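You operate a simulated robot arm through the tools that you are given. There is no shell and no other tool.

Carry out the task below with a simulated robot arm. There is one attempt and no reset: what you move stays moved.

Task
Bring the backing edge back to 0 mm by hand.
Fine: guide lever on HAND and the edge lock free while you turn the wheel; AUTO and LOCK again after.
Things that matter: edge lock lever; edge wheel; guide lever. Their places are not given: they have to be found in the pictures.

The check looks at the end state, three seconds after you hand in, the way a careful person would. Anything else that was tipped, shoved, dropped, spilled or broken makes it a failure.

Robot
A 7-joint arm with a two-finger parallel gripper, fixed in place. Base frame: the origin is at the foot of the arm, x ahead of it, y to its left, z up. Lengths are in mm, angles in rad, forces in N, time in s.
With the tool pointing down near the work surface it reaches from about 300 to 700 mm from the base axis. Its first joint turns from -1.152 to 1.152 rad. Payload 1.57 kg.
The TCP is the grasp point between the finger pads, 30 mm short of the fingertips. In the tool frame z runs along the fingers and y along their closing line. The gripper opens to 110 mm. The fingers are 24 mm wide and 12 mm thick; the gripper's body (48 by 112 mm) begins 78 mm behind the TCP.
Orientation is that of the tool frame in the base frame, as a unit quaternion [x, y, z, w]. With the fingers straight down and closing along the base's y, the tool's x points along the base's -x, its y along +y and its z along -z.

Tools
- The arm moves only by the tool drive_tool. Its argument "series" is a list of rows, each an object of numbers (a shift or turn left out is 0, a gripper value left out holds the last): "grip": the opening, from 0 (shut) to 1 (fully open); "tx", "ty", "tz": the shift along the tool's x, y, z in units of 250 mm (1.0 is 250 mm); "rx", "ry", "rz": the turn, a rotation vector about the tool's x, y, z in units of 180 degrees (1.0 is 180 degrees). In form: [{"grip": .., "tx": .., "ty": .., "tz": .., "rx": .., "ry": .., "rz": ..}, ...]. A call has 1 to 20 rows; each row is the pose to reach, as a shift and turn from the pose commanded when the call began, along the tool's axes at that moment. A call with a number of a shift or a turn outside -1 to 1 is refused whole. Each row takes 0.2 s and may step no farther than 50 mm and 0.15 rad from the row before; otherwise, or with a gripper value out of range, the whole call is refused. A pose out of reach is approached as far as the arm can. The call stops where the force on the tool passes 80 N (or 10 N more than at its start, if that is more) or the arm is blocked; 0.2 s more then pass. The fingers move at their own pace (about 108 mm/s each) and stop on an object; they squeeze with about 35 N. The grip force told is the motor's: it shows also when the fingers shut on nothing. Time passes only in rows, and 0.2 s behind the last, so rows that repeat a pose let the fingers close. The reply holds the time, the measured pose of the TCP, the force on the tool along the base axes, the opening and the grip force, in the units named above and with some noise, with the torque about the TCP (base axes, N m) and any sound that the robot's microphone picked up.
- Cameras (640 x 400 px; columns grow to the right, rows downward): "scene" is fixed at [166.2, -385, 1413.3]; the picture's right is [0.81, -0.58, 0.00], its down [-0.28, -0.39, -0.87] and it looks along [0.51, 0.71, -0.49] (base axes); focal length 316 px, centre (320, 200). "wrist" rides on the gripper at [70, 16, -141] in the tool frame; the picture's right is [-0.23, 0.97, 0.00], its down [-0.86, -0.20, -0.48] and it looks along [-0.47, -0.11, 0.88] (tool axes); focal length 222 px, centre (320, 200).
- capture(camera): a new picture of that camera. No time passes.
- pixel_to_xyz(camera, pixels): for up to 12 pixels [column, row] of the newest picture of that camera ("zoom" is the newest enlarged one), the place [x, y, z] in the base frame of the surface seen there, good to about 3 mm. No time passes.
- enlarge(camera, box): a new picture of the part [left, top, right, bottom] of that camera's present view, enlarged. No time passes.
- job_done(): hands the job in; it is judged then, once.

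Open the gripper and draw the arm clear of the work before you hand the job in, unless the task says otherwise.

The tools are called by a JSON object that holds its "fn" and its "kwargs". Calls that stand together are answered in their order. drive_tool: Moves the arm, as the interface text tells. Its arguments: {"type":"object","properties":{"series":{"type":"array"}},"required":["series"]} The other tools are called the same way: capture (camera) takes a picture; pixel_to_xyz (camera, pixels) gives the place of the surface under pixels of a picture; enlarge (camera, box) takes an enlarged picture of a part of a camera's view; job_done () hands the job in.

At the start:

```text
time: 0.0
tool_pos: [334.9, -133.3, 1229.1]
ee_rot: [0.0, 1.0, -0.001, 0.0]
contact_force: [-1.0, -0.5, -0.3]
moment: [-0.02, 0.0, 0.02]
gripper_width: 110.1
grip_force: 0.2
```

scene: 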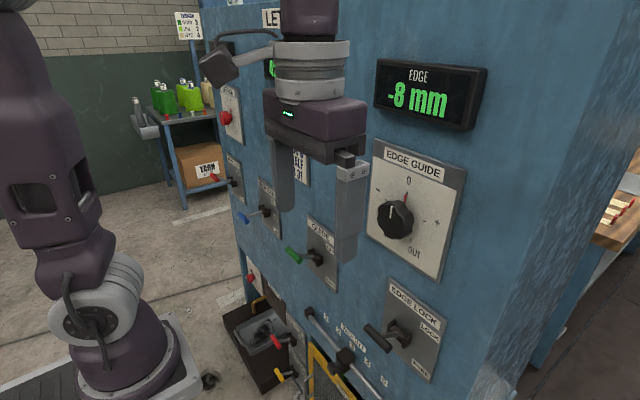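
wrist: 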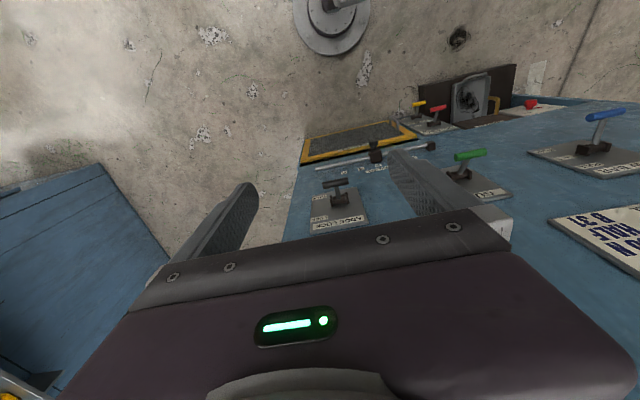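

The scene shows the EDGE display reading -8 mm (418,100), the edge knob (395,220), the EDGE LOCK lever (390,335) and a green lever (300,255). I'll enlarge those areas to read the labels.

{"fn": "enlarge", "kwargs": {"camera": "scene", "box": [360, 130, 480, 390]}}

{"fn": "enlarge", "kwargs": {"camera": "scene", "box": [220, 150, 400, 300]}}

{"fn": "enlarge", "kwargs": {"camera": "scene", "box": [220, 250, 400, 400]}}

```text
1.54 times, centred on (420, 260) of scene
```

zoom: 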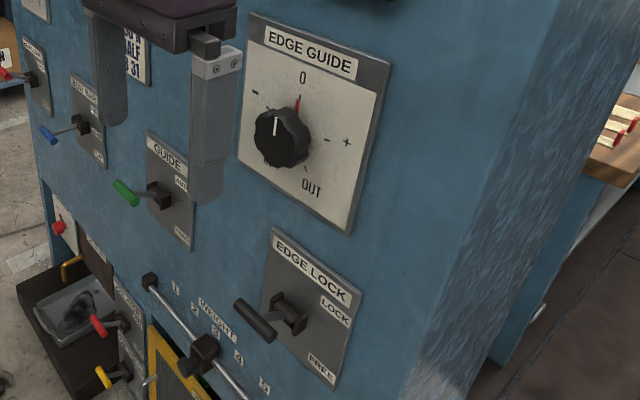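

```text
2.67 times, centred on (310, 225) of scene
```

zoom: 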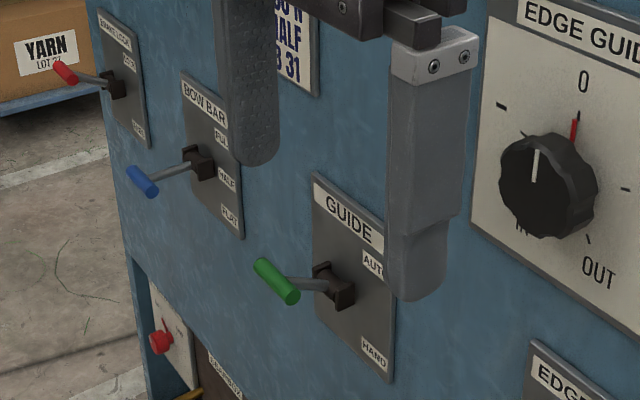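

```text
2.67 times, centred on (310, 325) of scene
```

zoom: 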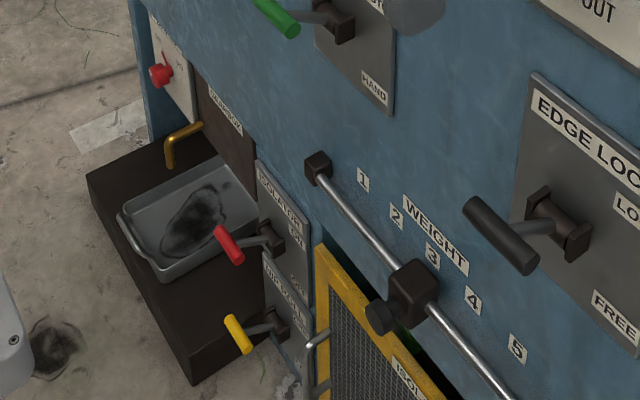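

The GUIDE lever (green) has AUTO at top, HAND at bottom; EDGE LOCK (black) has LOCK above, FREE below. I'll measure the panel plane, knob and levers.

{"fn": "pixel_to_xyz", "kwargs": {"camera": "scene", "pixels": [[366, 334], [375, 341], [386, 345], [398, 335], [428, 328], [420, 366], [400, 285], [435, 380], [390, 365], [440, 315], [520, 150], [386, 290]]}}

{"fn": "pixel_to_xyz", "kwargs": {"camera": "scene", "pixels": [[408, 180], [390, 213], [397, 222], [406, 197], [411, 205], [378, 222], [414, 252], [437, 223], [380, 189], [385, 205], [400, 238], [395, 204]]}}

{"fn": "pixel_to_xyz", "kwargs": {"camera": "scene", "pixels": [[290, 251], [293, 256], [298, 259], [305, 256], [315, 258], [333, 281], [320, 230], [330, 235], [337, 287], [310, 270], [268, 211], [243, 217]]}}

```text
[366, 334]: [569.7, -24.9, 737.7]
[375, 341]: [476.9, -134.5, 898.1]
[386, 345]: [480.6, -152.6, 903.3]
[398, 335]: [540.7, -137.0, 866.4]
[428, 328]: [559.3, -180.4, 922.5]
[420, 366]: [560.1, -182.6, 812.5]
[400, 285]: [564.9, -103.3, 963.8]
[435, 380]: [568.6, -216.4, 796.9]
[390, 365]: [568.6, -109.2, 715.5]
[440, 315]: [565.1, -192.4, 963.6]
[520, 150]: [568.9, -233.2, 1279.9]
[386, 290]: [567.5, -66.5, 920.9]
```

```text
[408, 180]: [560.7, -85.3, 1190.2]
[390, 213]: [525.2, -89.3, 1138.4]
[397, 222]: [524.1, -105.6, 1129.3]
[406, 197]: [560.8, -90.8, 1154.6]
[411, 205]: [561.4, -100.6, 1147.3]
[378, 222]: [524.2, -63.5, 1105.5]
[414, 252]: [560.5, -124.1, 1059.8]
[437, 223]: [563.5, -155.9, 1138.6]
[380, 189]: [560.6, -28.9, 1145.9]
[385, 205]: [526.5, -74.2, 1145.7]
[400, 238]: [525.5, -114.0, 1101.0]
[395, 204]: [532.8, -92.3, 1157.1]
```

```text
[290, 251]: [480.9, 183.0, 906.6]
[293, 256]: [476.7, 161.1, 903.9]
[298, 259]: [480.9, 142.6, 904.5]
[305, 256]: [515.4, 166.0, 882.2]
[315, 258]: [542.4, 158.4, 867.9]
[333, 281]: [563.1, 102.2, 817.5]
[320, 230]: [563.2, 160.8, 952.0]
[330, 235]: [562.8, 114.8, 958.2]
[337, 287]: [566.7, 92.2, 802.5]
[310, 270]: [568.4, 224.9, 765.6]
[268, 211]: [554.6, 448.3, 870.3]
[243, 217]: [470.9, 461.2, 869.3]
```

The panel faces -x at x≈565; knob front is at about (525,-90,1120), lever bars at about (478,-135,900) and (478,162,905). I start turning the tool to point at the panel (+x), half way first, while moving a bit forward.

{"fn": "drive_tool", "kwargs": {"series": [{"grip": 1, "tx": -0.03, "ry": -0.0417}, {"tx": -0.06, "ry": -0.0833}, {"tx": -0.09, "ry": -0.125}, {"tx": -0.12, "ry": -0.1667}, {"tx": -0.15, "ry": -0.2083}, {"tx": -0.18, "ry": -0.25}]}}

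```text
time: 1.4
tool_pos: [380.5, -131.9, 1230.5]
ee_rot: [0.001, 0.923, -0.001, 0.384]
contact_force: [-0.2, 0.0, 0.3]
moment: [0.03, 0.01, 0.03]
gripper_width: 110.0
grip_force: 0.1
```

The pose follows well (45° pitched now). I finish the turn to horizontal, with a further small forward shift.

{"fn": "drive_tool", "kwargs": {"series": [{"tx": -0.015, "tz": 0.015, "ry": -0.0417}, {"tx": -0.03, "tz": 0.03, "ry": -0.0833}, {"tx": -0.045, "tz": 0.045, "ry": -0.125}, {"tx": -0.06, "tz": 0.06, "ry": -0.1667}, {"tx": -0.075, "tz": 0.075, "ry": -0.2083}, {"tx": -0.09, "tz": 0.09, "ry": -0.25}, {"tx": -0.09, "tz": 0.09, "ry": -0.25}]}}

{"fn": "capture", "kwargs": {"camera": "scene"}}

{"fn": "capture", "kwargs": {"camera": "wrist"}}

```text
time: 3.0
tool_pos: [411.7, -141.4, 1238.7]
ee_rot: [-0.001, 0.708, 0.001, 0.706]
contact_force: [0.2, 0.0, 0.2]
moment: [0.01, -0.03, 0.0]
gripper_width: 109.8
grip_force: 0.0
out of reach, approached as far as the arm can: row 6, 7
```

```text
taken
```

scene: 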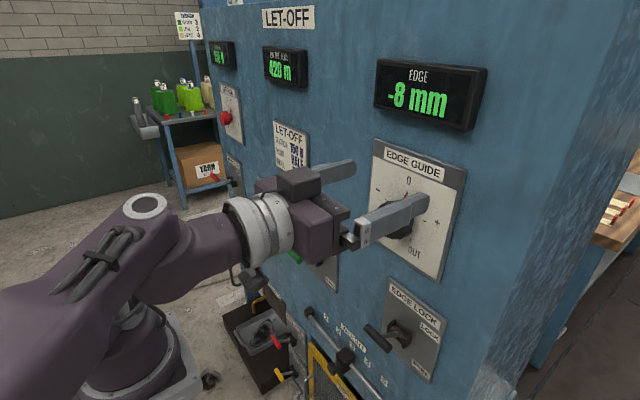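

```text
taken
```

wrist: 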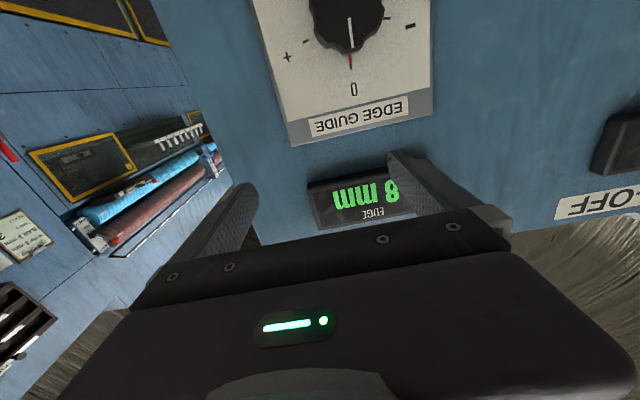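

The tool is horizontal now; the wrist view shows the dial (upside down) with the knob pointer near 0 at (350,60) while the display reads -8 mm. I enlarge to see the pointer exactly.

{"fn": "enlarge", "kwargs": {"camera": "wrist", "box": [250, 0, 440, 140]}}

{"fn": "enlarge", "kwargs": {"camera": "scene", "box": [180, 0, 500, 200]}}

```text
2.86 times, centred on (345, 70) of wrist
```

zoom: 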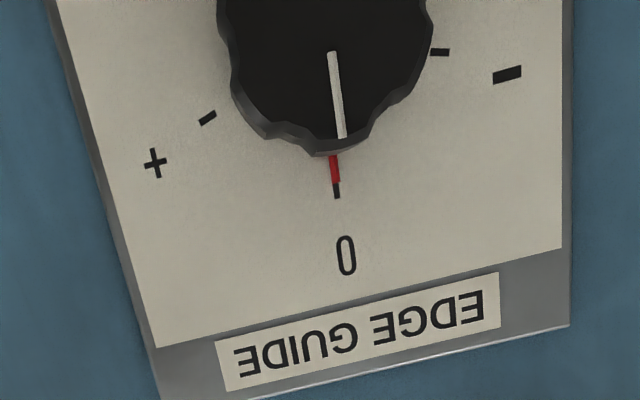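

```text
2.00 times, centred on (340, 100) of scene
```

zoom: 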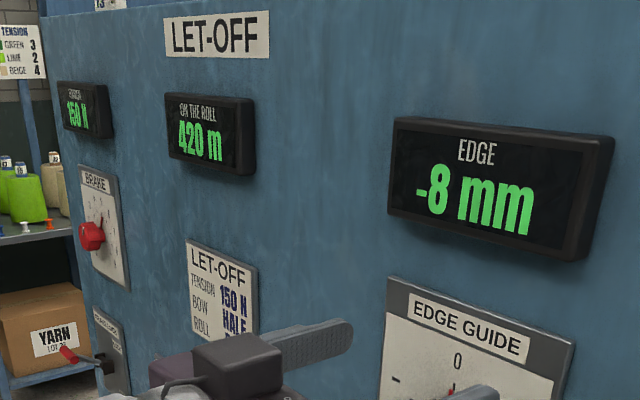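

The pointer sits by the red 0 mark and the display reads -8 mm. First the GUIDE lever to HAND: I close the fingers and move left/down, staying at x≈410 in front of the panel.

{"fn": "drive_tool", "kwargs": {"series": [{"grip": 0, "tx": 0.08, "ty": 0.08, "tz": -0.02}, {"tx": 0.18, "ty": 0.16, "tz": -0.04}, {"tx": 0.3, "ty": 0.24, "tz": -0.05}, {"tx": 0.42, "ty": 0.36, "tz": -0.05}, {"tx": 0.54, "ty": 0.48, "tz": -0.05}, {"tx": 0.66, "ty": 0.6, "tz": -0.05}, {"tx": 0.78, "ty": 0.72, "tz": -0.05}, {"tx": 0.78, "ty": 0.72, "tz": -0.05}]}}

```text
time: 4.8
tool_pos: [419.1, -167.5, 1202.0]
ee_rot: [-0.001, 0.708, 0.0, 0.706]
contact_force: [0.5, 0.0, -0.2]
moment: [-0.01, -0.01, -0.01]
gripper_width: 0.0
grip_force: 21.4
out of reach, approached as far as the arm can: row 1, 2, 3, 4, 5, 6, 7, 8
```

The arm could not follow (it stopped at (419,-167,1202)). I look at the arm's configuration.

{"fn": "capture", "kwargs": {"camera": "scene"}}

```text
taken
```

scene: 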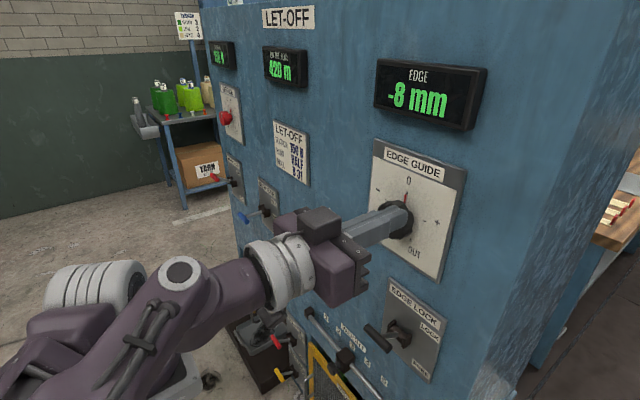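

I probe where the arm's links, the base and the floor are, to understand the posture limits.

{"fn": "pixel_to_xyz", "kwargs": {"camera": "scene", "pixels": [[90, 285], [60, 320], [180, 270], [205, 310], [150, 345], [300, 270], [200, 390], [180, 220], [20, 380], [120, 370], [275, 300], [345, 280]]}}

{"fn": "capture", "kwargs": {"camera": "wrist"}}

```text
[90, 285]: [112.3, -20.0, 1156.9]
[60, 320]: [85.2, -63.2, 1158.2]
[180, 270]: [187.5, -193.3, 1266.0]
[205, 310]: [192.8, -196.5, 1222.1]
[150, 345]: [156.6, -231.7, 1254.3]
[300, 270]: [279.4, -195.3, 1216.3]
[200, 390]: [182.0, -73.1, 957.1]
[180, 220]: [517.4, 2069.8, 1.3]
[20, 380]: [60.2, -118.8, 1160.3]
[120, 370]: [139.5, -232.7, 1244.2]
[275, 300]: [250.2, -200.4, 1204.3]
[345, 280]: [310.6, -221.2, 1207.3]
```

```text
taken
```

wrist: 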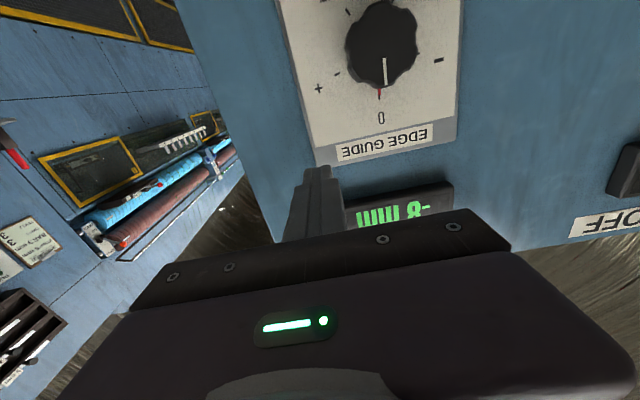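

Horizontal that close in and low is out of reach. I pitch the tool back to 45° downward (no shift) and see where the commanded pose is tracked again; the space in front of the panel here is free.

{"fn": "drive_tool", "kwargs": {"series": [{"ry": 0.0417}, {"ry": 0.0833}, {"ry": 0.125}, {"ry": 0.1667}, {"ry": 0.2083}, {"ry": 0.25}, {"ry": 0.25}, {"ry": 0.25}]}}

{"fn": "capture", "kwargs": {"camera": "scene"}}

```text
time: 6.6
tool_pos: [417.0, -180.0, 1204.0]
ee_rot: [0.0, 0.924, 0.001, 0.382]
contact_force: [0.9, 0.7, 0.2]
moment: [0.01, 0.02, -0.01]
gripper_width: 0.0
grip_force: 20.7
```

```text
taken
```

scene: 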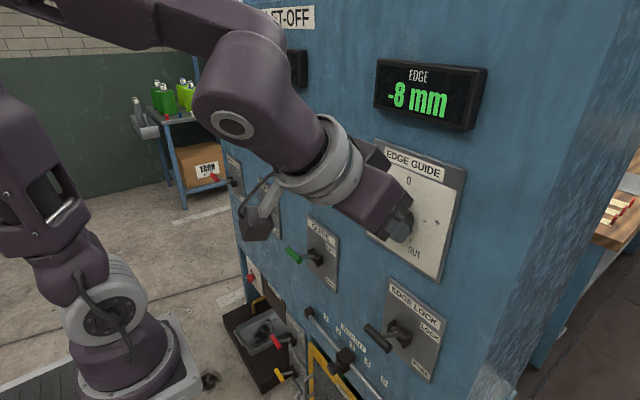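

At 45° pitch the pose (417,-180,1204) is held without trouble. I move at this pitch toward the GUIDE lever (left and down), staying at x≈417.

{"fn": "drive_tool", "kwargs": {"series": [{"ty": 0.12, "tx": 0.05, "tz": 0.05}, {"ty": 0.24, "tx": 0.1, "tz": 0.1}, {"ty": 0.36, "tx": 0.16, "tz": 0.16}, {"ty": 0.48, "tx": 0.22, "tz": 0.22}, {"ty": 0.6, "tx": 0.28, "tz": 0.28}, {"ty": 0.7, "tx": 0.34, "tz": 0.34}, {"ty": 0.7, "tx": 0.34, "tz": 0.34}]}}

```text
time: 8.2
tool_pos: [416.6, -5.1, 1086.4]
ee_rot: [0.0, 0.924, -0.001, 0.382]
contact_force: [-0.2, -1.0, -0.8]
moment: [-0.01, -0.01, -0.05]
gripper_width: 0.0
grip_force: 21.4
out of reach, approached as far as the arm can: row 6
```

That tracked. Continue the second half to about (417,162,965).

{"fn": "drive_tool", "kwargs": {"series": [{"ty": 0.11, "tx": 0.05, "tz": 0.05}, {"ty": 0.22, "tx": 0.1, "tz": 0.1}, {"ty": 0.33, "tx": 0.16, "tz": 0.16}, {"ty": 0.44, "tx": 0.22, "tz": 0.22}, {"ty": 0.55, "tx": 0.28, "tz": 0.28}, {"ty": 0.668, "tx": 0.342, "tz": 0.342}, {"ty": 0.668, "tx": 0.342, "tz": 0.342}]}}

{"fn": "capture", "kwargs": {"camera": "scene"}}

{"fn": "capture", "kwargs": {"camera": "wrist"}}

```text
time: 9.8
tool_pos: [419.1, 163.8, 961.9]
ee_rot: [0.0, 0.923, 0.001, 0.384]
contact_force: [-0.1, -0.4, 0.2]
moment: [0.01, -0.02, 0.01]
gripper_width: 0.0
grip_force: 20.7
out of reach, approached as far as the arm can: row 1, 2, 3, 4, 5
```

```text
taken
```

scene: 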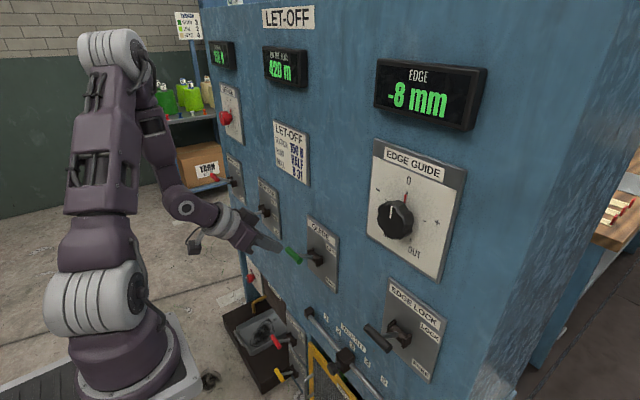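

```text
taken
```

wrist: 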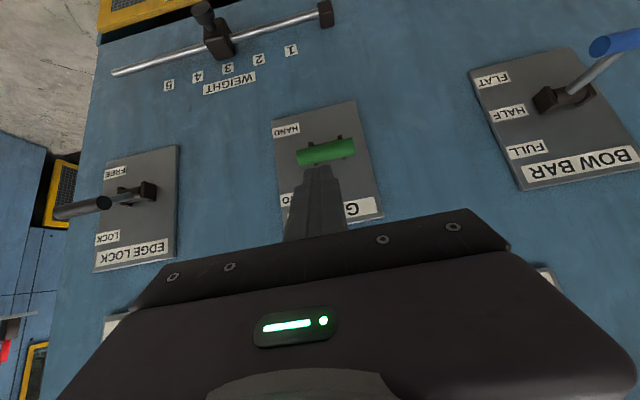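

The wrist picture now shows the green bar at (327,152) right ahead of the finger tips, and the HAND label beyond it. I measure bar ends and the pivot from here.

{"fn": "enlarge", "kwargs": {"camera": "wrist", "box": [250, 90, 410, 230]}}

{"fn": "pixel_to_xyz", "kwargs": {"camera": "wrist", "pixels": [[300, 154], [327, 152], [352, 146], [327, 158], [327, 146], [340, 138], [313, 142], [287, 130], [115, 202], [100, 205], [85, 210], [150, 188]]}}

{"fn": "enlarge", "kwargs": {"camera": "scene", "box": [230, 200, 370, 300]}}

```text
2.86 times, centred on (330, 160) of wrist
```

zoom: 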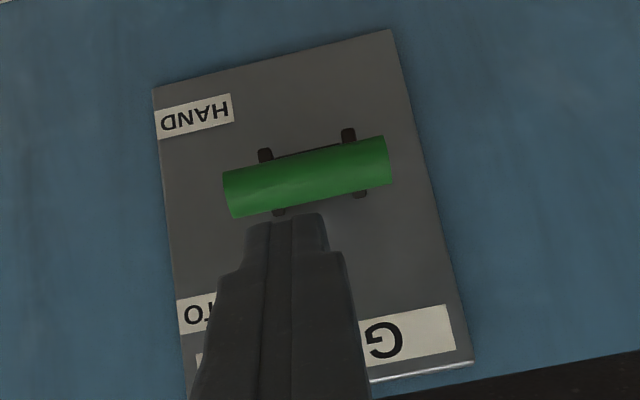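

```text
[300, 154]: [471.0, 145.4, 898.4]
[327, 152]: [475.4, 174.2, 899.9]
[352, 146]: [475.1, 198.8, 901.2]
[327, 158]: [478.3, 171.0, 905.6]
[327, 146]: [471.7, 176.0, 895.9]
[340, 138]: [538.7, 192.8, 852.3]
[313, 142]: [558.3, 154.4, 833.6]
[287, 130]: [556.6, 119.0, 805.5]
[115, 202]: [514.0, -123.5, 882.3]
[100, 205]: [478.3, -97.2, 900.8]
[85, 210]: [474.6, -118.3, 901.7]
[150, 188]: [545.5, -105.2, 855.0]
```

```text
4.00 times, centred on (300, 250) of scene
```

zoom: 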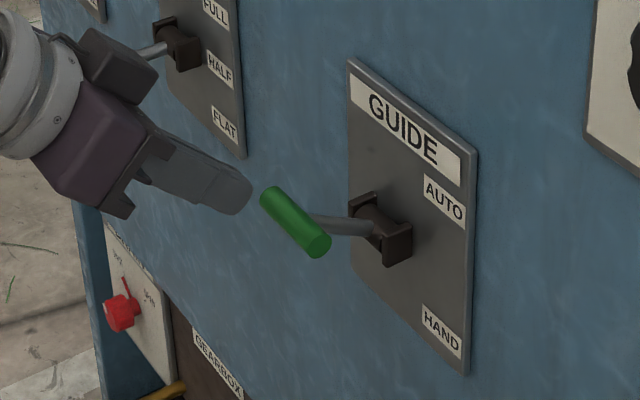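

The green bar's axis is about (483,171,898), 60 mm long along y, pivot near (548,·,866). I open to ~85 mm, center on y=171 and advance along the tool axis so the bar ends come between the pads.

{"fn": "drive_tool", "kwargs": {"series": [{"grip": 0.77, "ty": 0.028}, {"ty": 0.028}, {"ty": 0.028}, {"ty": 0.028, "tz": 0.06}, {"ty": 0.028, "tz": 0.12}, {"ty": 0.028, "tz": 0.18}, {"ty": 0.028, "tz": 0.24}, {"ty": 0.028, "tz": 0.3}, {"ty": 0.028, "tz": 0.36}, {"ty": 0.028, "tz": 0.36}]}}

{"fn": "capture", "kwargs": {"camera": "wrist"}}

{"fn": "enlarge", "kwargs": {"camera": "scene", "box": [230, 200, 370, 300]}}

```text
time: 12.0
tool_pos: [480.4, 169.5, 899.1]
ee_rot: [0.001, 0.924, 0.0, 0.382]
contact_force: [-1.2, -0.1, -0.1]
moment: [0.01, 0.0, -0.01]
gripper_width: 84.6
grip_force: 0.0
```

```text
taken
```

wrist: 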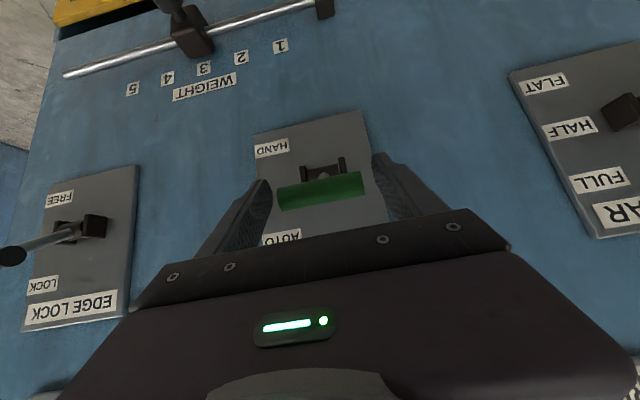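

```text
4.00 times, centred on (300, 250) of scene
```

zoom: 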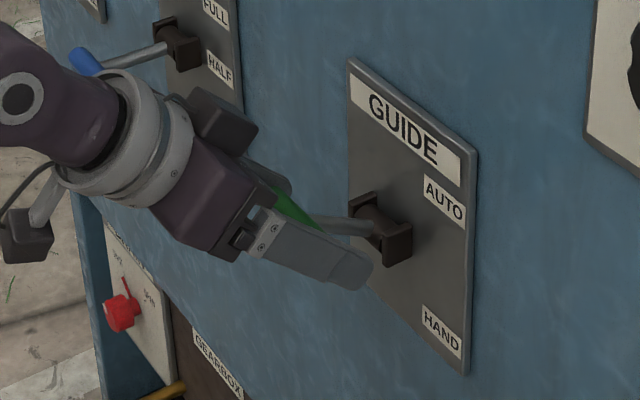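

The bar lies between the fingers, apparently somewhat toward their upper edge. I measure the bar and the pivot bracket once more from this closer view.

{"fn": "pixel_to_xyz", "kwargs": {"camera": "wrist", "pixels": [[282, 198], [320, 192], [358, 184], [320, 184], [320, 202], [312, 173], [340, 168], [325, 176], [307, 176], [344, 166]]}}

{"fn": "enlarge", "kwargs": {"camera": "wrist", "box": [220, 100, 420, 260]}}

```text
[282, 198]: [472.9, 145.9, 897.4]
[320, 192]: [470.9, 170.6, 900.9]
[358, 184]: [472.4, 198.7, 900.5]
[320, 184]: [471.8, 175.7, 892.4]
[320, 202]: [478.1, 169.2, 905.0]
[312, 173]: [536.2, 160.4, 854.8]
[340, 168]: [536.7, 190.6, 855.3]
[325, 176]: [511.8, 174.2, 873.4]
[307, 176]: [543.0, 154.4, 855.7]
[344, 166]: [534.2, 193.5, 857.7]
```

```text
2.50 times, centred on (320, 180) of wrist
```

zoom: 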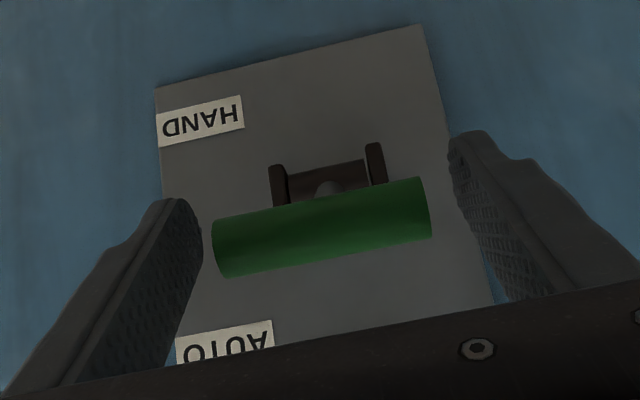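

Bar axis ≈(480,172,896), TCP (480,169.5,899): good. I nudge +2 mm in y and close on the bar's ends.

{"fn": "drive_tool", "kwargs": {"series": [{"ty": 0.008, "tz": 0.005}, {"grip": 0.4, "ty": 0.008, "tz": 0.005}, {"ty": 0.008, "tz": 0.005}, {"ty": 0.008, "tz": 0.005}]}}

```text
time: 13.0
tool_pos: [480.1, 170.6, 897.9]
ee_rot: [0.0, 0.924, -0.001, 0.382]
contact_force: [0.7, -8.7, -0.1]
moment: [-0.25, -0.06, -0.02]
gripper_width: 77.6
grip_force: 44.8
```

The gripper stopped at 77.6 mm rather than ~60. I look at the contact.

{"fn": "enlarge", "kwargs": {"camera": "wrist", "box": [220, 100, 420, 260]}}

{"fn": "enlarge", "kwargs": {"camera": "scene", "box": [250, 210, 350, 290]}}

```text
2.50 times, centred on (320, 180) of wrist
```

zoom: 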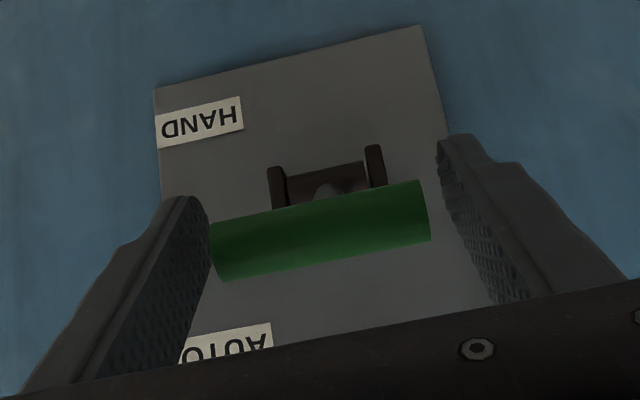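

```text
5.00 times, centred on (300, 250) of scene
```

zoom: 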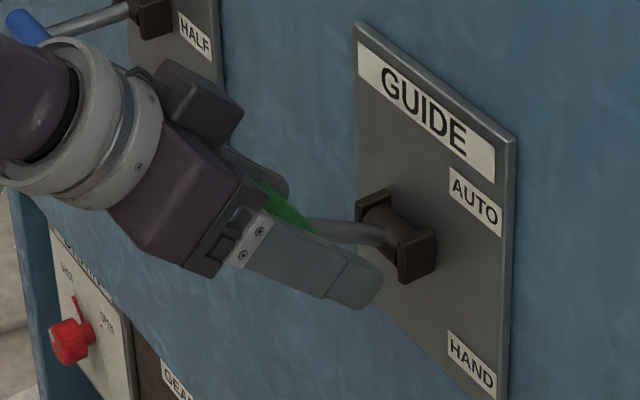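

Only the -y finger touches: pad at y≈132, so the bar runs ~132–192 and its centre is y≈162. I reopen slightly, shift -8.5 mm in y and close again.

{"fn": "drive_tool", "kwargs": {"series": [{"grip": 0.77}, {"grip": 0.77, "ty": -0.018}, {"ty": -0.035}, {"grip": 0.4, "ty": -0.035}, {"ty": -0.035}, {"ty": -0.035}]}}

```text
time: 14.4
tool_pos: [479.8, 167.1, 897.7]
ee_rot: [-0.003, 0.924, 0.003, 0.383]
contact_force: [-0.5, 43.8, -1.0]
moment: [-0.04, -0.02, 0.06]
gripper_width: 83.7
grip_force: 22.5
```

Now +44 N in y at 83.7 mm opening — something else is blocking. I look again before doing more.

{"fn": "enlarge", "kwargs": {"camera": "wrist", "box": [220, 100, 420, 260]}}

{"fn": "enlarge", "kwargs": {"camera": "scene", "box": [250, 210, 350, 290]}}

{"fn": "capture", "kwargs": {"camera": "scene"}}

```text
2.50 times, centred on (320, 180) of wrist
```

zoom: 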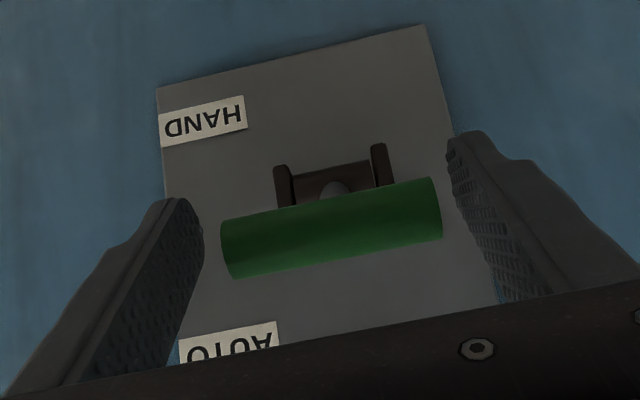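

```text
5.00 times, centred on (300, 250) of scene
```

zoom: 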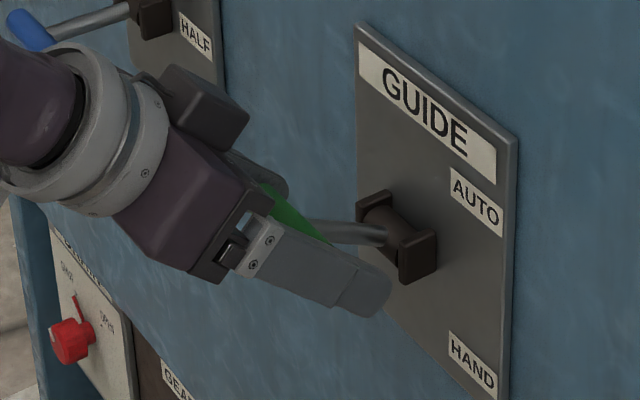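

```text
taken
```

scene: 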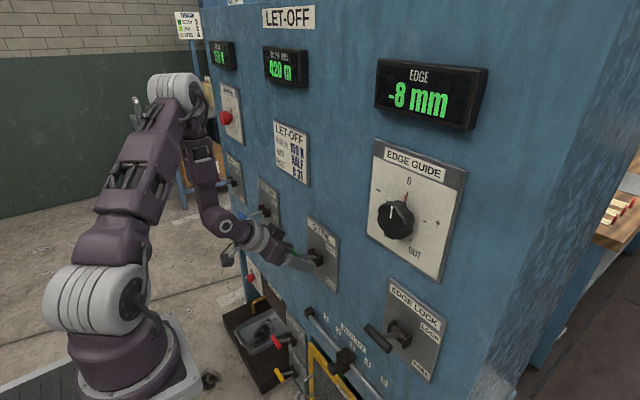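

Geometry check: from the scene picture the bar actually spans y≈131–208 (77 mm), so the first grip at 77.6 mm on centre 170.6 was right, and my shift pushed a finger on the bar's end. I open, shift back +8.75 mm, and close again.

{"fn": "drive_tool", "kwargs": {"series": [{"grip": 0.85, "ty": 0.02}, {"ty": 0.035}, {"ty": 0.035}, {"grip": 0.4, "ty": 0.035}, {"ty": 0.035}, {"ty": 0.035}]}}

{"fn": "enlarge", "kwargs": {"camera": "scene", "box": [250, 210, 350, 290]}}

```text
time: 15.8
tool_pos: [481.4, 169.9, 898.0]
ee_rot: [0.0, 0.924, 0.0, 0.383]
contact_force: [2.2, -1.0, -2.4]
moment: [-0.25, 0.1, 0.0]
gripper_width: 77.5
grip_force: 44.7
```

```text
5.00 times, centred on (300, 250) of scene
```

zoom: 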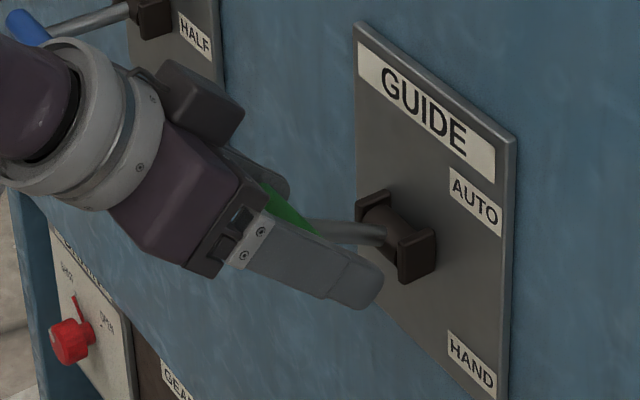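

Gripped symmetrically (77.5 mm, small net force). I swing the bar down along its arc to about mid travel and read the force.

{"fn": "drive_tool", "kwargs": {"series": [{"tx": 0.029, "tz": 0.013}, {"tx": 0.0577, "tz": 0.0294}, {"tx": 0.084, "tz": 0.049}, {"tx": 0.11, "tz": 0.071}]}}

{"fn": "enlarge", "kwargs": {"camera": "scene", "box": [250, 210, 350, 290]}}

```text
time: 16.8
tool_pos: [473.6, 170.1, 866.9]
ee_rot: [0.0, 0.923, 0.0, 0.384]
contact_force: [-4.3, -6.3, 18.7]
moment: [-0.1, -1.11, -0.03]
gripper_width: 77.7
grip_force: 45.0
```

```text
5.00 times, centred on (300, 250) of scene
```

zoom: 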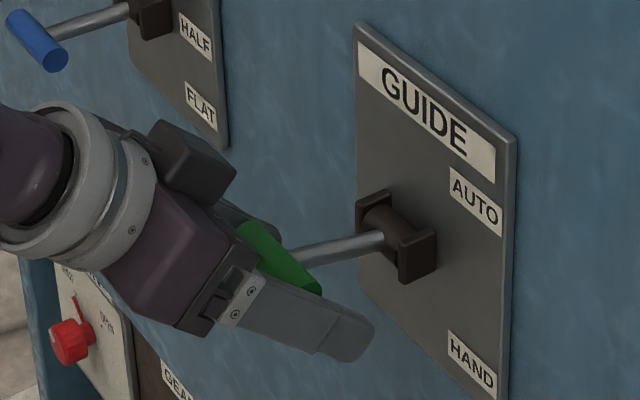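

The lever follows (z-force 19 N). I continue down the second half of the arc to the HAND side.

{"fn": "drive_tool", "kwargs": {"series": [{"tx": 0.022, "tz": 0.025}, {"tx": 0.0424, "tz": 0.0537}, {"tx": 0.058, "tz": 0.082}, {"tx": 0.0707, "tz": 0.11}, {"tx": 0.0707, "tz": 0.11}]}}

{"fn": "enlarge", "kwargs": {"camera": "scene", "box": [250, 210, 350, 290]}}

```text
time: 18.0
tool_pos: [478.6, 170.4, 834.1]
ee_rot: [-0.001, 0.924, 0.001, 0.382]
contact_force: [-16.2, -5.6, 8.0]
moment: [0.19, -0.89, 0.28]
gripper_width: 77.4
grip_force: 44.5
```

```text
5.00 times, centred on (300, 250) of scene
```

zoom: 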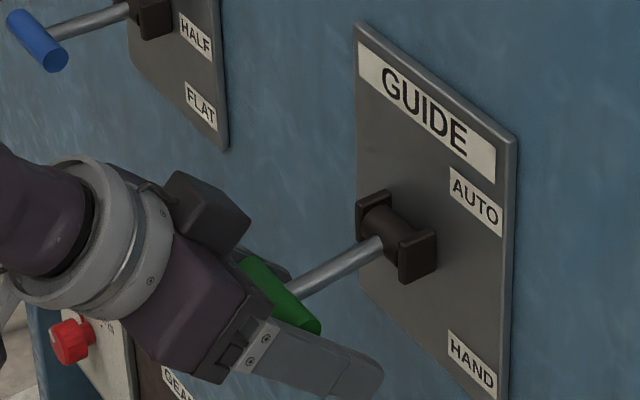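

The lever is on the HAND side. I press a further few mm along the arc to feel for the end stop.

{"fn": "drive_tool", "kwargs": {"series": [{"tx": 0.008, "tz": 0.012}, {"tx": 0.018, "tz": 0.022}, {"tx": 0.028, "tz": 0.03}, {"tx": 0.028, "tz": 0.03}]}}

{"fn": "enlarge", "kwargs": {"camera": "scene", "box": [250, 210, 350, 290]}}

```text
time: 19.0
tool_pos: [483.0, 170.1, 824.9]
ee_rot: [0.001, 0.923, -0.001, 0.386]
contact_force: [9.1, -12.6, 15.6]
moment: [0.18, -0.74, 0.18]
gripper_width: 77.4
grip_force: 45.3
```

```text
5.00 times, centred on (300, 250) of scene
```

zoom: 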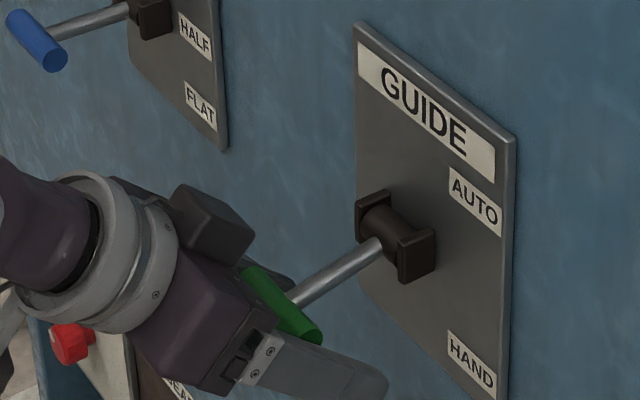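

Bar end moved a few mm more. I release, back off along the tool axis and check where the lever rests.

{"fn": "drive_tool", "kwargs": {"series": [{"grip": 1.0}, {"grip": 1.0}, {"tz": -0.08}, {"tz": -0.2}, {"tz": -0.32}, {"tz": -0.4}]}}

{"fn": "enlarge", "kwargs": {"camera": "scene", "box": [250, 210, 350, 290]}}

{"fn": "capture", "kwargs": {"camera": "wrist"}}

{"fn": "capture", "kwargs": {"camera": "scene"}}

```text
time: 20.4
tool_pos: [410.6, 169.7, 895.7]
ee_rot: [-0.001, 0.924, 0.0, 0.382]
contact_force: [0.3, -0.7, -0.6]
moment: [0.01, 0.02, 0.01]
gripper_width: 110.2
grip_force: 0.0
```

```text
5.00 times, centred on (300, 250) of scene
```

zoom: 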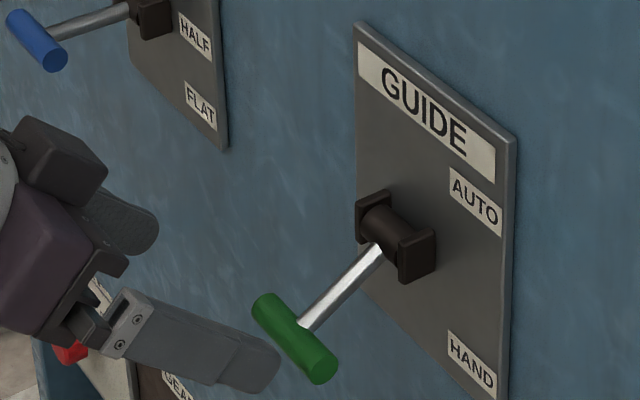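

```text
taken
```

wrist: 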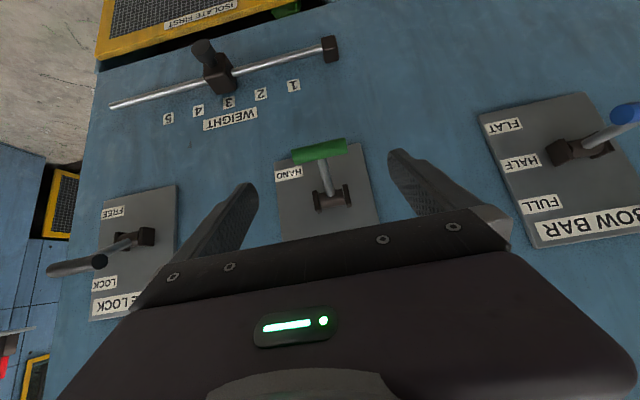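

```text
taken
```

scene: 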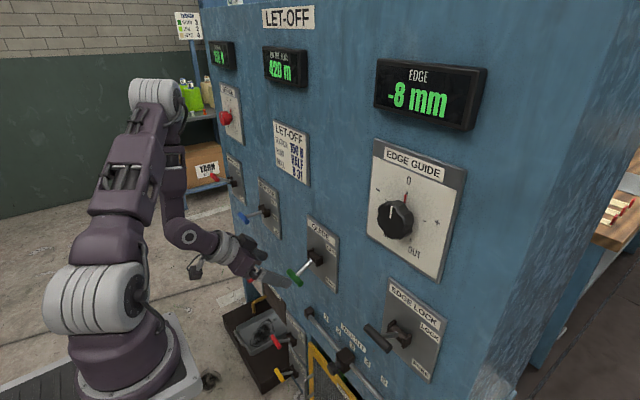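

The GUIDE lever rests clearly on the HAND side. I measure where its bar is now and, for the edge lock, its bar too.

{"fn": "pixel_to_xyz", "kwargs": {"camera": "scene", "pixels": [[290, 272], [295, 277], [299, 282], [306, 264], [316, 258], [366, 331], [371, 336], [378, 341], [384, 346], [392, 337], [398, 333], [404, 338]]}}

{"fn": "enlarge", "kwargs": {"camera": "scene", "box": [350, 280, 450, 360]}}

```text
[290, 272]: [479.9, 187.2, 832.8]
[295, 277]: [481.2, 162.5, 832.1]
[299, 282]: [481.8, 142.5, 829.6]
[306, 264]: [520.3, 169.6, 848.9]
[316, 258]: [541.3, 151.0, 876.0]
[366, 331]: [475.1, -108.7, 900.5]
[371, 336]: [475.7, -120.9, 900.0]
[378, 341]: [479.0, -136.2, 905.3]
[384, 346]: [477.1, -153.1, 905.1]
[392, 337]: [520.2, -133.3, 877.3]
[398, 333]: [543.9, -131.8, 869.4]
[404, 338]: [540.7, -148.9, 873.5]
```

```text
5.00 times, centred on (400, 320) of scene
```

zoom: 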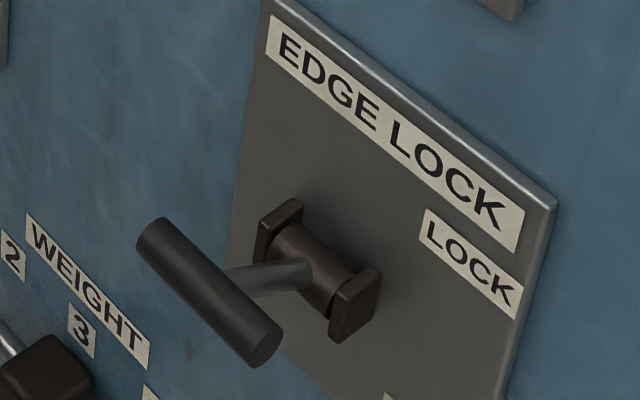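

Guide bar now at about (485,165,829) – mirrored about its pivot, i.e. on HAND. Next the EDGE LOCK bar, centre ≈(482,-131,898): I raise and move right in two calls.

{"fn": "drive_tool", "kwargs": {"series": [{"ty": -0.1, "tx": -0.04, "tz": -0.03}, {"ty": -0.2, "tx": -0.08, "tz": -0.06}, {"ty": -0.3, "tx": -0.12, "tz": -0.09}, {"ty": -0.4, "tx": -0.16, "tz": -0.12}, {"ty": -0.5, "tx": -0.2, "tz": -0.15}, {"ty": -0.6, "tx": -0.21, "tz": -0.164}, {"ty": -0.6, "tx": -0.21, "tz": -0.164}]}}

{"fn": "capture", "kwargs": {"camera": "scene"}}

```text
time: 22.0
tool_pos: [412.8, 146.4, 908.0]
ee_rot: [-0.001, 0.924, 0.0, 0.383]
contact_force: [-0.4, -0.1, 0.2]
moment: [0.02, -0.01, -0.01]
gripper_width: 110.0
grip_force: 0.1
out of reach, approached as far as the arm can: row 2, 3, 4, 5, 6, 7
```

```text
taken
```

scene: 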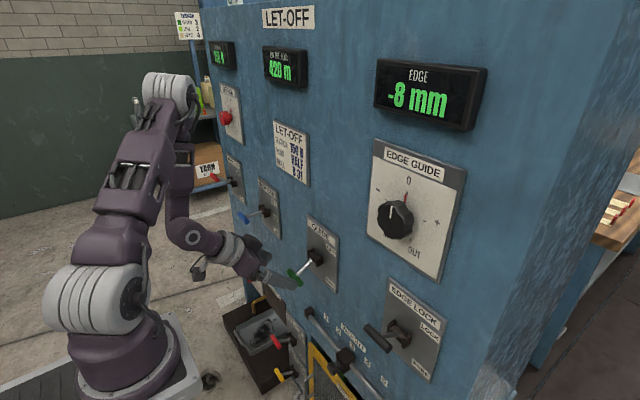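

The arm ran into a joint limit going right at this pitch. I pitch the tool to straight down here (free space), which should free the wrist, then traverse.

{"fn": "drive_tool", "kwargs": {"series": [{"ry": 0.0417, "tz": -0.02}, {"ry": 0.0833, "tz": -0.05}, {"ry": 0.125, "tz": -0.08}, {"ry": 0.1667, "tz": -0.1}, {"ry": 0.2083, "tz": -0.12}, {"ry": 0.25, "tz": -0.14}, {"ry": 0.25, "tz": -0.14}]}}

{"fn": "capture", "kwargs": {"camera": "scene"}}

```text
time: 23.6
tool_pos: [385.3, 147.2, 929.8]
ee_rot: [0.0, 1.0, 0.0, 0.0]
contact_force: [0.0, 0.6, -0.2]
moment: [0.01, 0.04, 0.01]
gripper_width: 110.1
grip_force: 0.1
```

```text
taken
```

scene: 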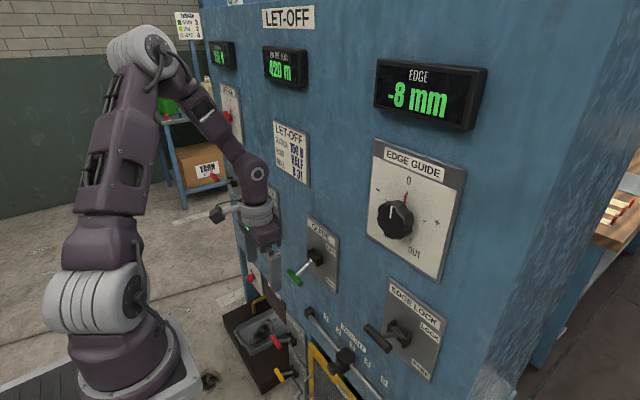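

Straight down is fine at (385,147,930). I traverse right and up (y to about -105).

{"fn": "drive_tool", "kwargs": {"series": [{"ty": -0.12, "tz": -0.05}, {"ty": -0.25, "tz": -0.1}, {"ty": -0.38, "tz": -0.15}, {"ty": -0.51, "tz": -0.2}, {"ty": -0.64, "tz": -0.24}, {"ty": -0.77, "tz": -0.28}, {"ty": -0.89, "tz": -0.28}, {"ty": -1.0, "tz": -0.28}, {"ty": -1.0, "tz": -0.28}]}}

{"fn": "capture", "kwargs": {"camera": "scene"}}

```text
time: 25.6
tool_pos: [386.9, -104.3, 1001.0]
ee_rot: [0.0, 1.0, 0.0, 0.0]
contact_force: [-0.1, -0.1, 0.1]
moment: [0.0, 0.03, -0.01]
gripper_width: 110.3
grip_force: 0.1
```

```text
taken
```

scene: 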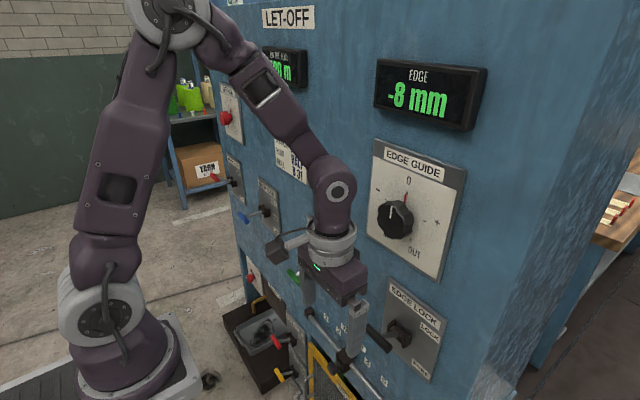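

The arm is in a clear elbow-up posture. Now I pitch back to 45° while moving to about (417,-131,962), facing the EDGE LOCK bar.

{"fn": "drive_tool", "kwargs": {"series": [{"ry": -0.0417, "tx": -0.02, "ty": -0.02, "tz": 0.026}, {"ry": -0.0833, "tx": -0.04, "ty": -0.04, "tz": 0.052}, {"ry": -0.125, "tx": -0.06, "ty": -0.06, "tz": 0.078}, {"ry": -0.1667, "tx": -0.08, "ty": -0.08, "tz": 0.104}, {"ry": -0.2083, "tx": -0.1, "ty": -0.1, "tz": 0.13}, {"ry": -0.25, "tx": -0.12, "ty": -0.108, "tz": 0.156}, {"ry": -0.25, "tx": -0.12, "ty": -0.108, "tz": 0.156}]}}

{"fn": "capture", "kwargs": {"camera": "wrist"}}

{"fn": "capture", "kwargs": {"camera": "scene"}}

```text
time: 27.2
tool_pos: [462.3, -139.8, 959.9]
ee_rot: [0.0, 0.924, 0.0, 0.383]
contact_force: [0.5, -0.7, -0.8]
moment: [0.0, -0.01, 0.0]
gripper_width: 109.9
grip_force: 0.1
out of reach, approached as far as the arm can: row 5, 6, 7
```

```text
taken
```

wrist: 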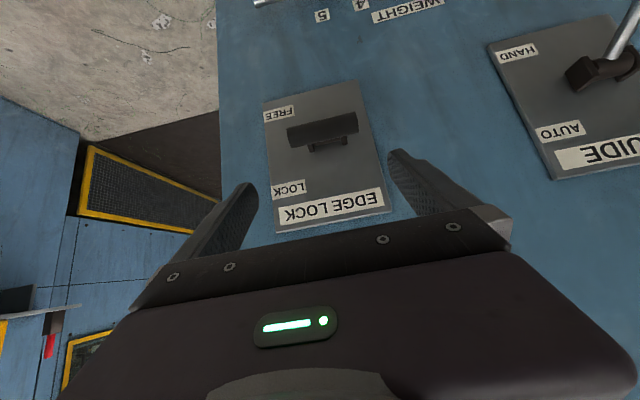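

```text
taken
```

scene: 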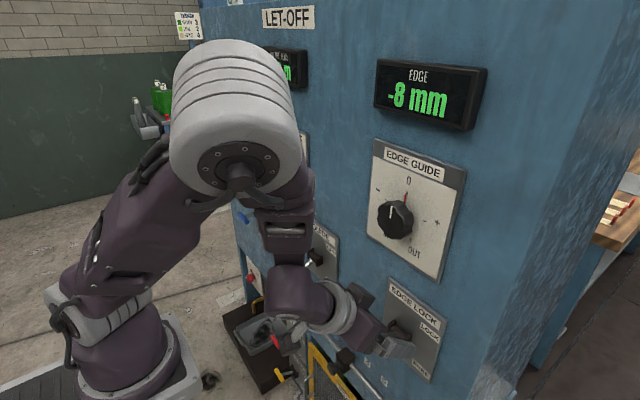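

The arm settled at (462,-140,960), above the bar. I measure the bar from the wrist picture (bar from (288,138) to (358,122)).

{"fn": "pixel_to_xyz", "kwargs": {"camera": "wrist", "pixels": [[290, 135], [322, 129], [356, 124], [322, 134], [322, 124], [314, 148], [342, 142], [278, 115], [288, 190]]}}

{"fn": "enlarge", "kwargs": {"camera": "wrist", "box": [220, 60, 420, 220]}}

```text
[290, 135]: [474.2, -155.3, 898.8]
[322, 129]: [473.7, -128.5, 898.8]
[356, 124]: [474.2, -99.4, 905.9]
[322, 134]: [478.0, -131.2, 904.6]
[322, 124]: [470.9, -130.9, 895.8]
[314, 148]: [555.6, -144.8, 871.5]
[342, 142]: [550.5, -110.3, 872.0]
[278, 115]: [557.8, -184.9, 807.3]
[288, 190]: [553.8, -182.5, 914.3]
```

```text
2.50 times, centred on (320, 140) of wrist
```

zoom: 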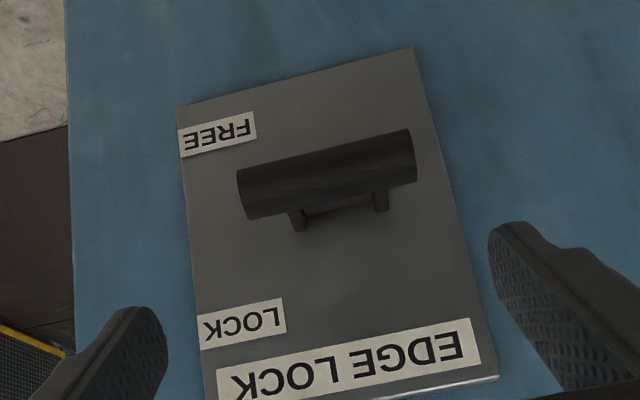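

Bar axis ≈(482,-128.5,897). I shift y by +11 and descend/advance so the TCP meets the bar, gripper open.

{"fn": "drive_tool", "kwargs": {"series": [{"grip": 1, "ty": 0.025}, {"ty": 0.045}, {"ty": 0.045, "tx": 0.03, "tz": 0.06}, {"ty": 0.045, "tx": 0.06, "tz": 0.12}, {"ty": 0.045, "tx": 0.09, "tz": 0.18}, {"ty": 0.045, "tx": 0.1225, "tz": 0.234}, {"ty": 0.045, "tx": 0.1225, "tz": 0.234}]}}

{"fn": "enlarge", "kwargs": {"camera": "wrist", "box": [220, 100, 420, 260]}}

{"fn": "capture", "kwargs": {"camera": "scene"}}

```text
time: 28.8
tool_pos: [481.7, -128.5, 897.3]
ee_rot: [0.0, 0.924, 0.001, 0.383]
contact_force: [0.7, -0.2, 0.2]
moment: [0.02, 0.0, 0.01]
gripper_width: 110.2
grip_force: 0.0
```

```text
2.50 times, centred on (320, 180) of wrist
```

zoom: 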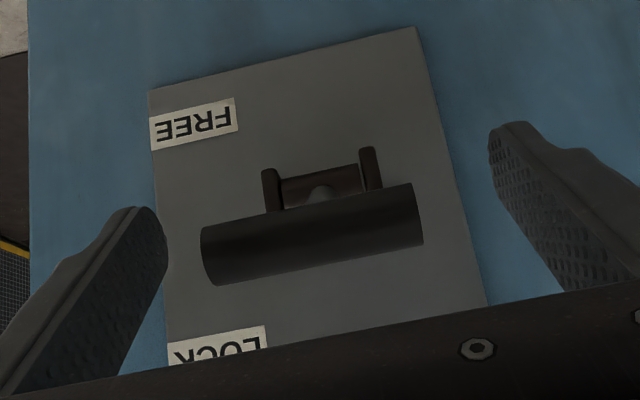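

```text
taken
```

scene: 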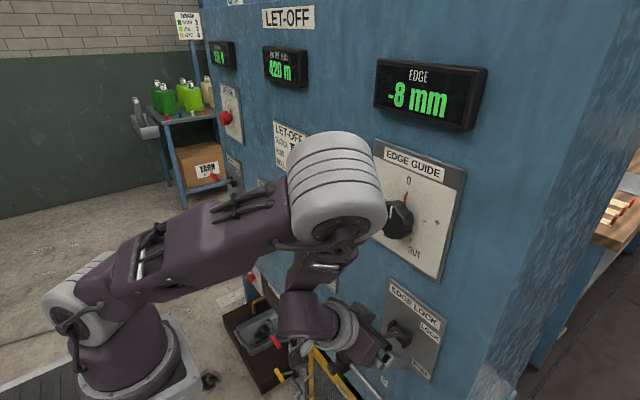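

TCP is at the bar. The elbow has swung near the panel in the picture at (335,185); I check its distance before continuing.

{"fn": "pixel_to_xyz", "kwargs": {"camera": "scene", "pixels": [[335, 160], [375, 190], [345, 228], [310, 200], [300, 150], [240, 200], [310, 310], [320, 260], [100, 300], [140, 250], [388, 205], [325, 265]]}}

```text
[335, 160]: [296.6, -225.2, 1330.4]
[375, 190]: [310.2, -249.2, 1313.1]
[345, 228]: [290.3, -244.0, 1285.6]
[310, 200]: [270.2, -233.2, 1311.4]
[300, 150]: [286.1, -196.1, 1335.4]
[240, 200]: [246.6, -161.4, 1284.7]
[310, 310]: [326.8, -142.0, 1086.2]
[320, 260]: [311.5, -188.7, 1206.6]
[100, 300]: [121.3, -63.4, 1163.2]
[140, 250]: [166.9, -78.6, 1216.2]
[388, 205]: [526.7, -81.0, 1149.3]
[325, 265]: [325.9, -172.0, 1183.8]
```

The elbow is ~260 mm clear of the panel. I close on the bar ends.

{"fn": "drive_tool", "kwargs": {"series": [{"grip": 0.4}, {"grip": 0.4}, {"grip": 0.4}, {"grip": 0.4}]}}

```text
time: 29.8
tool_pos: [481.5, -131.1, 896.9]
ee_rot: [0.002, 0.924, -0.001, 0.383]
contact_force: [4.5, -26.3, -6.5]
moment: [-0.24, 0.0, -0.39]
gripper_width: 77.1
grip_force: 44.8
```

Gripped at 77 mm with a 26 N side load, i.e. the bar's centre is at y≈-131; I correct 2.6 mm and swing the lever down along the same arc as the guide lever.

{"fn": "drive_tool", "kwargs": {"series": [{"ty": -0.0105}, {"ty": -0.0105, "tx": 0.029, "tz": 0.013}, {"ty": -0.0105, "tx": 0.0577, "tz": 0.0294}, {"ty": -0.0105, "tx": 0.084, "tz": 0.049}, {"ty": -0.0105, "tx": 0.11, "tz": 0.071}, {"ty": -0.0105, "tx": 0.132, "tz": 0.096}, {"ty": -0.0105, "tx": 0.1524, "tz": 0.1247}, {"ty": -0.0105, "tx": 0.168, "tz": 0.153}, {"ty": -0.0105, "tx": 0.1807, "tz": 0.181}, {"ty": -0.0105, "tx": 0.195, "tz": 0.197}, {"ty": -0.0105, "tx": 0.2087, "tz": 0.211}, {"ty": -0.0105, "tx": 0.2087, "tz": 0.211}]}}

{"fn": "capture", "kwargs": {"camera": "wrist"}}

{"fn": "capture", "kwargs": {"camera": "scene"}}

```text
time: 32.4
tool_pos: [483.6, -129.6, 823.9]
ee_rot: [-0.001, 0.923, 0.0, 0.385]
contact_force: [1.2, 4.0, 15.9]
moment: [0.02, -1.01, -0.03]
gripper_width: 77.3
grip_force: 45.0
```

```text
taken
```

wrist: 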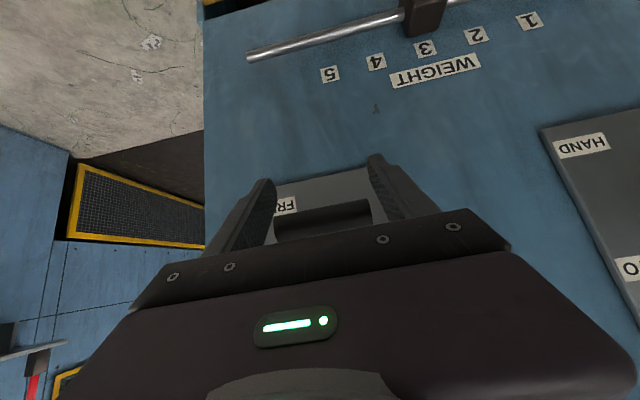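

```text
taken
```

scene: 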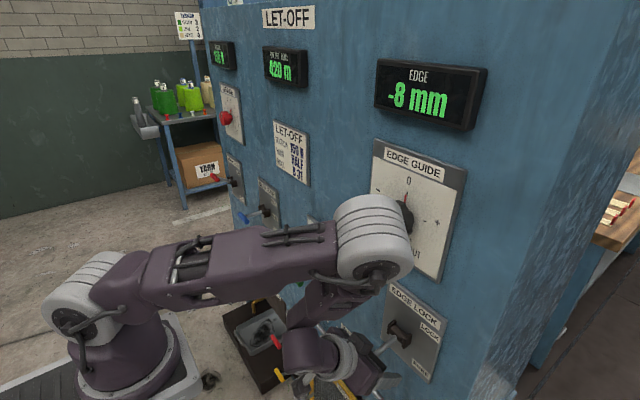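

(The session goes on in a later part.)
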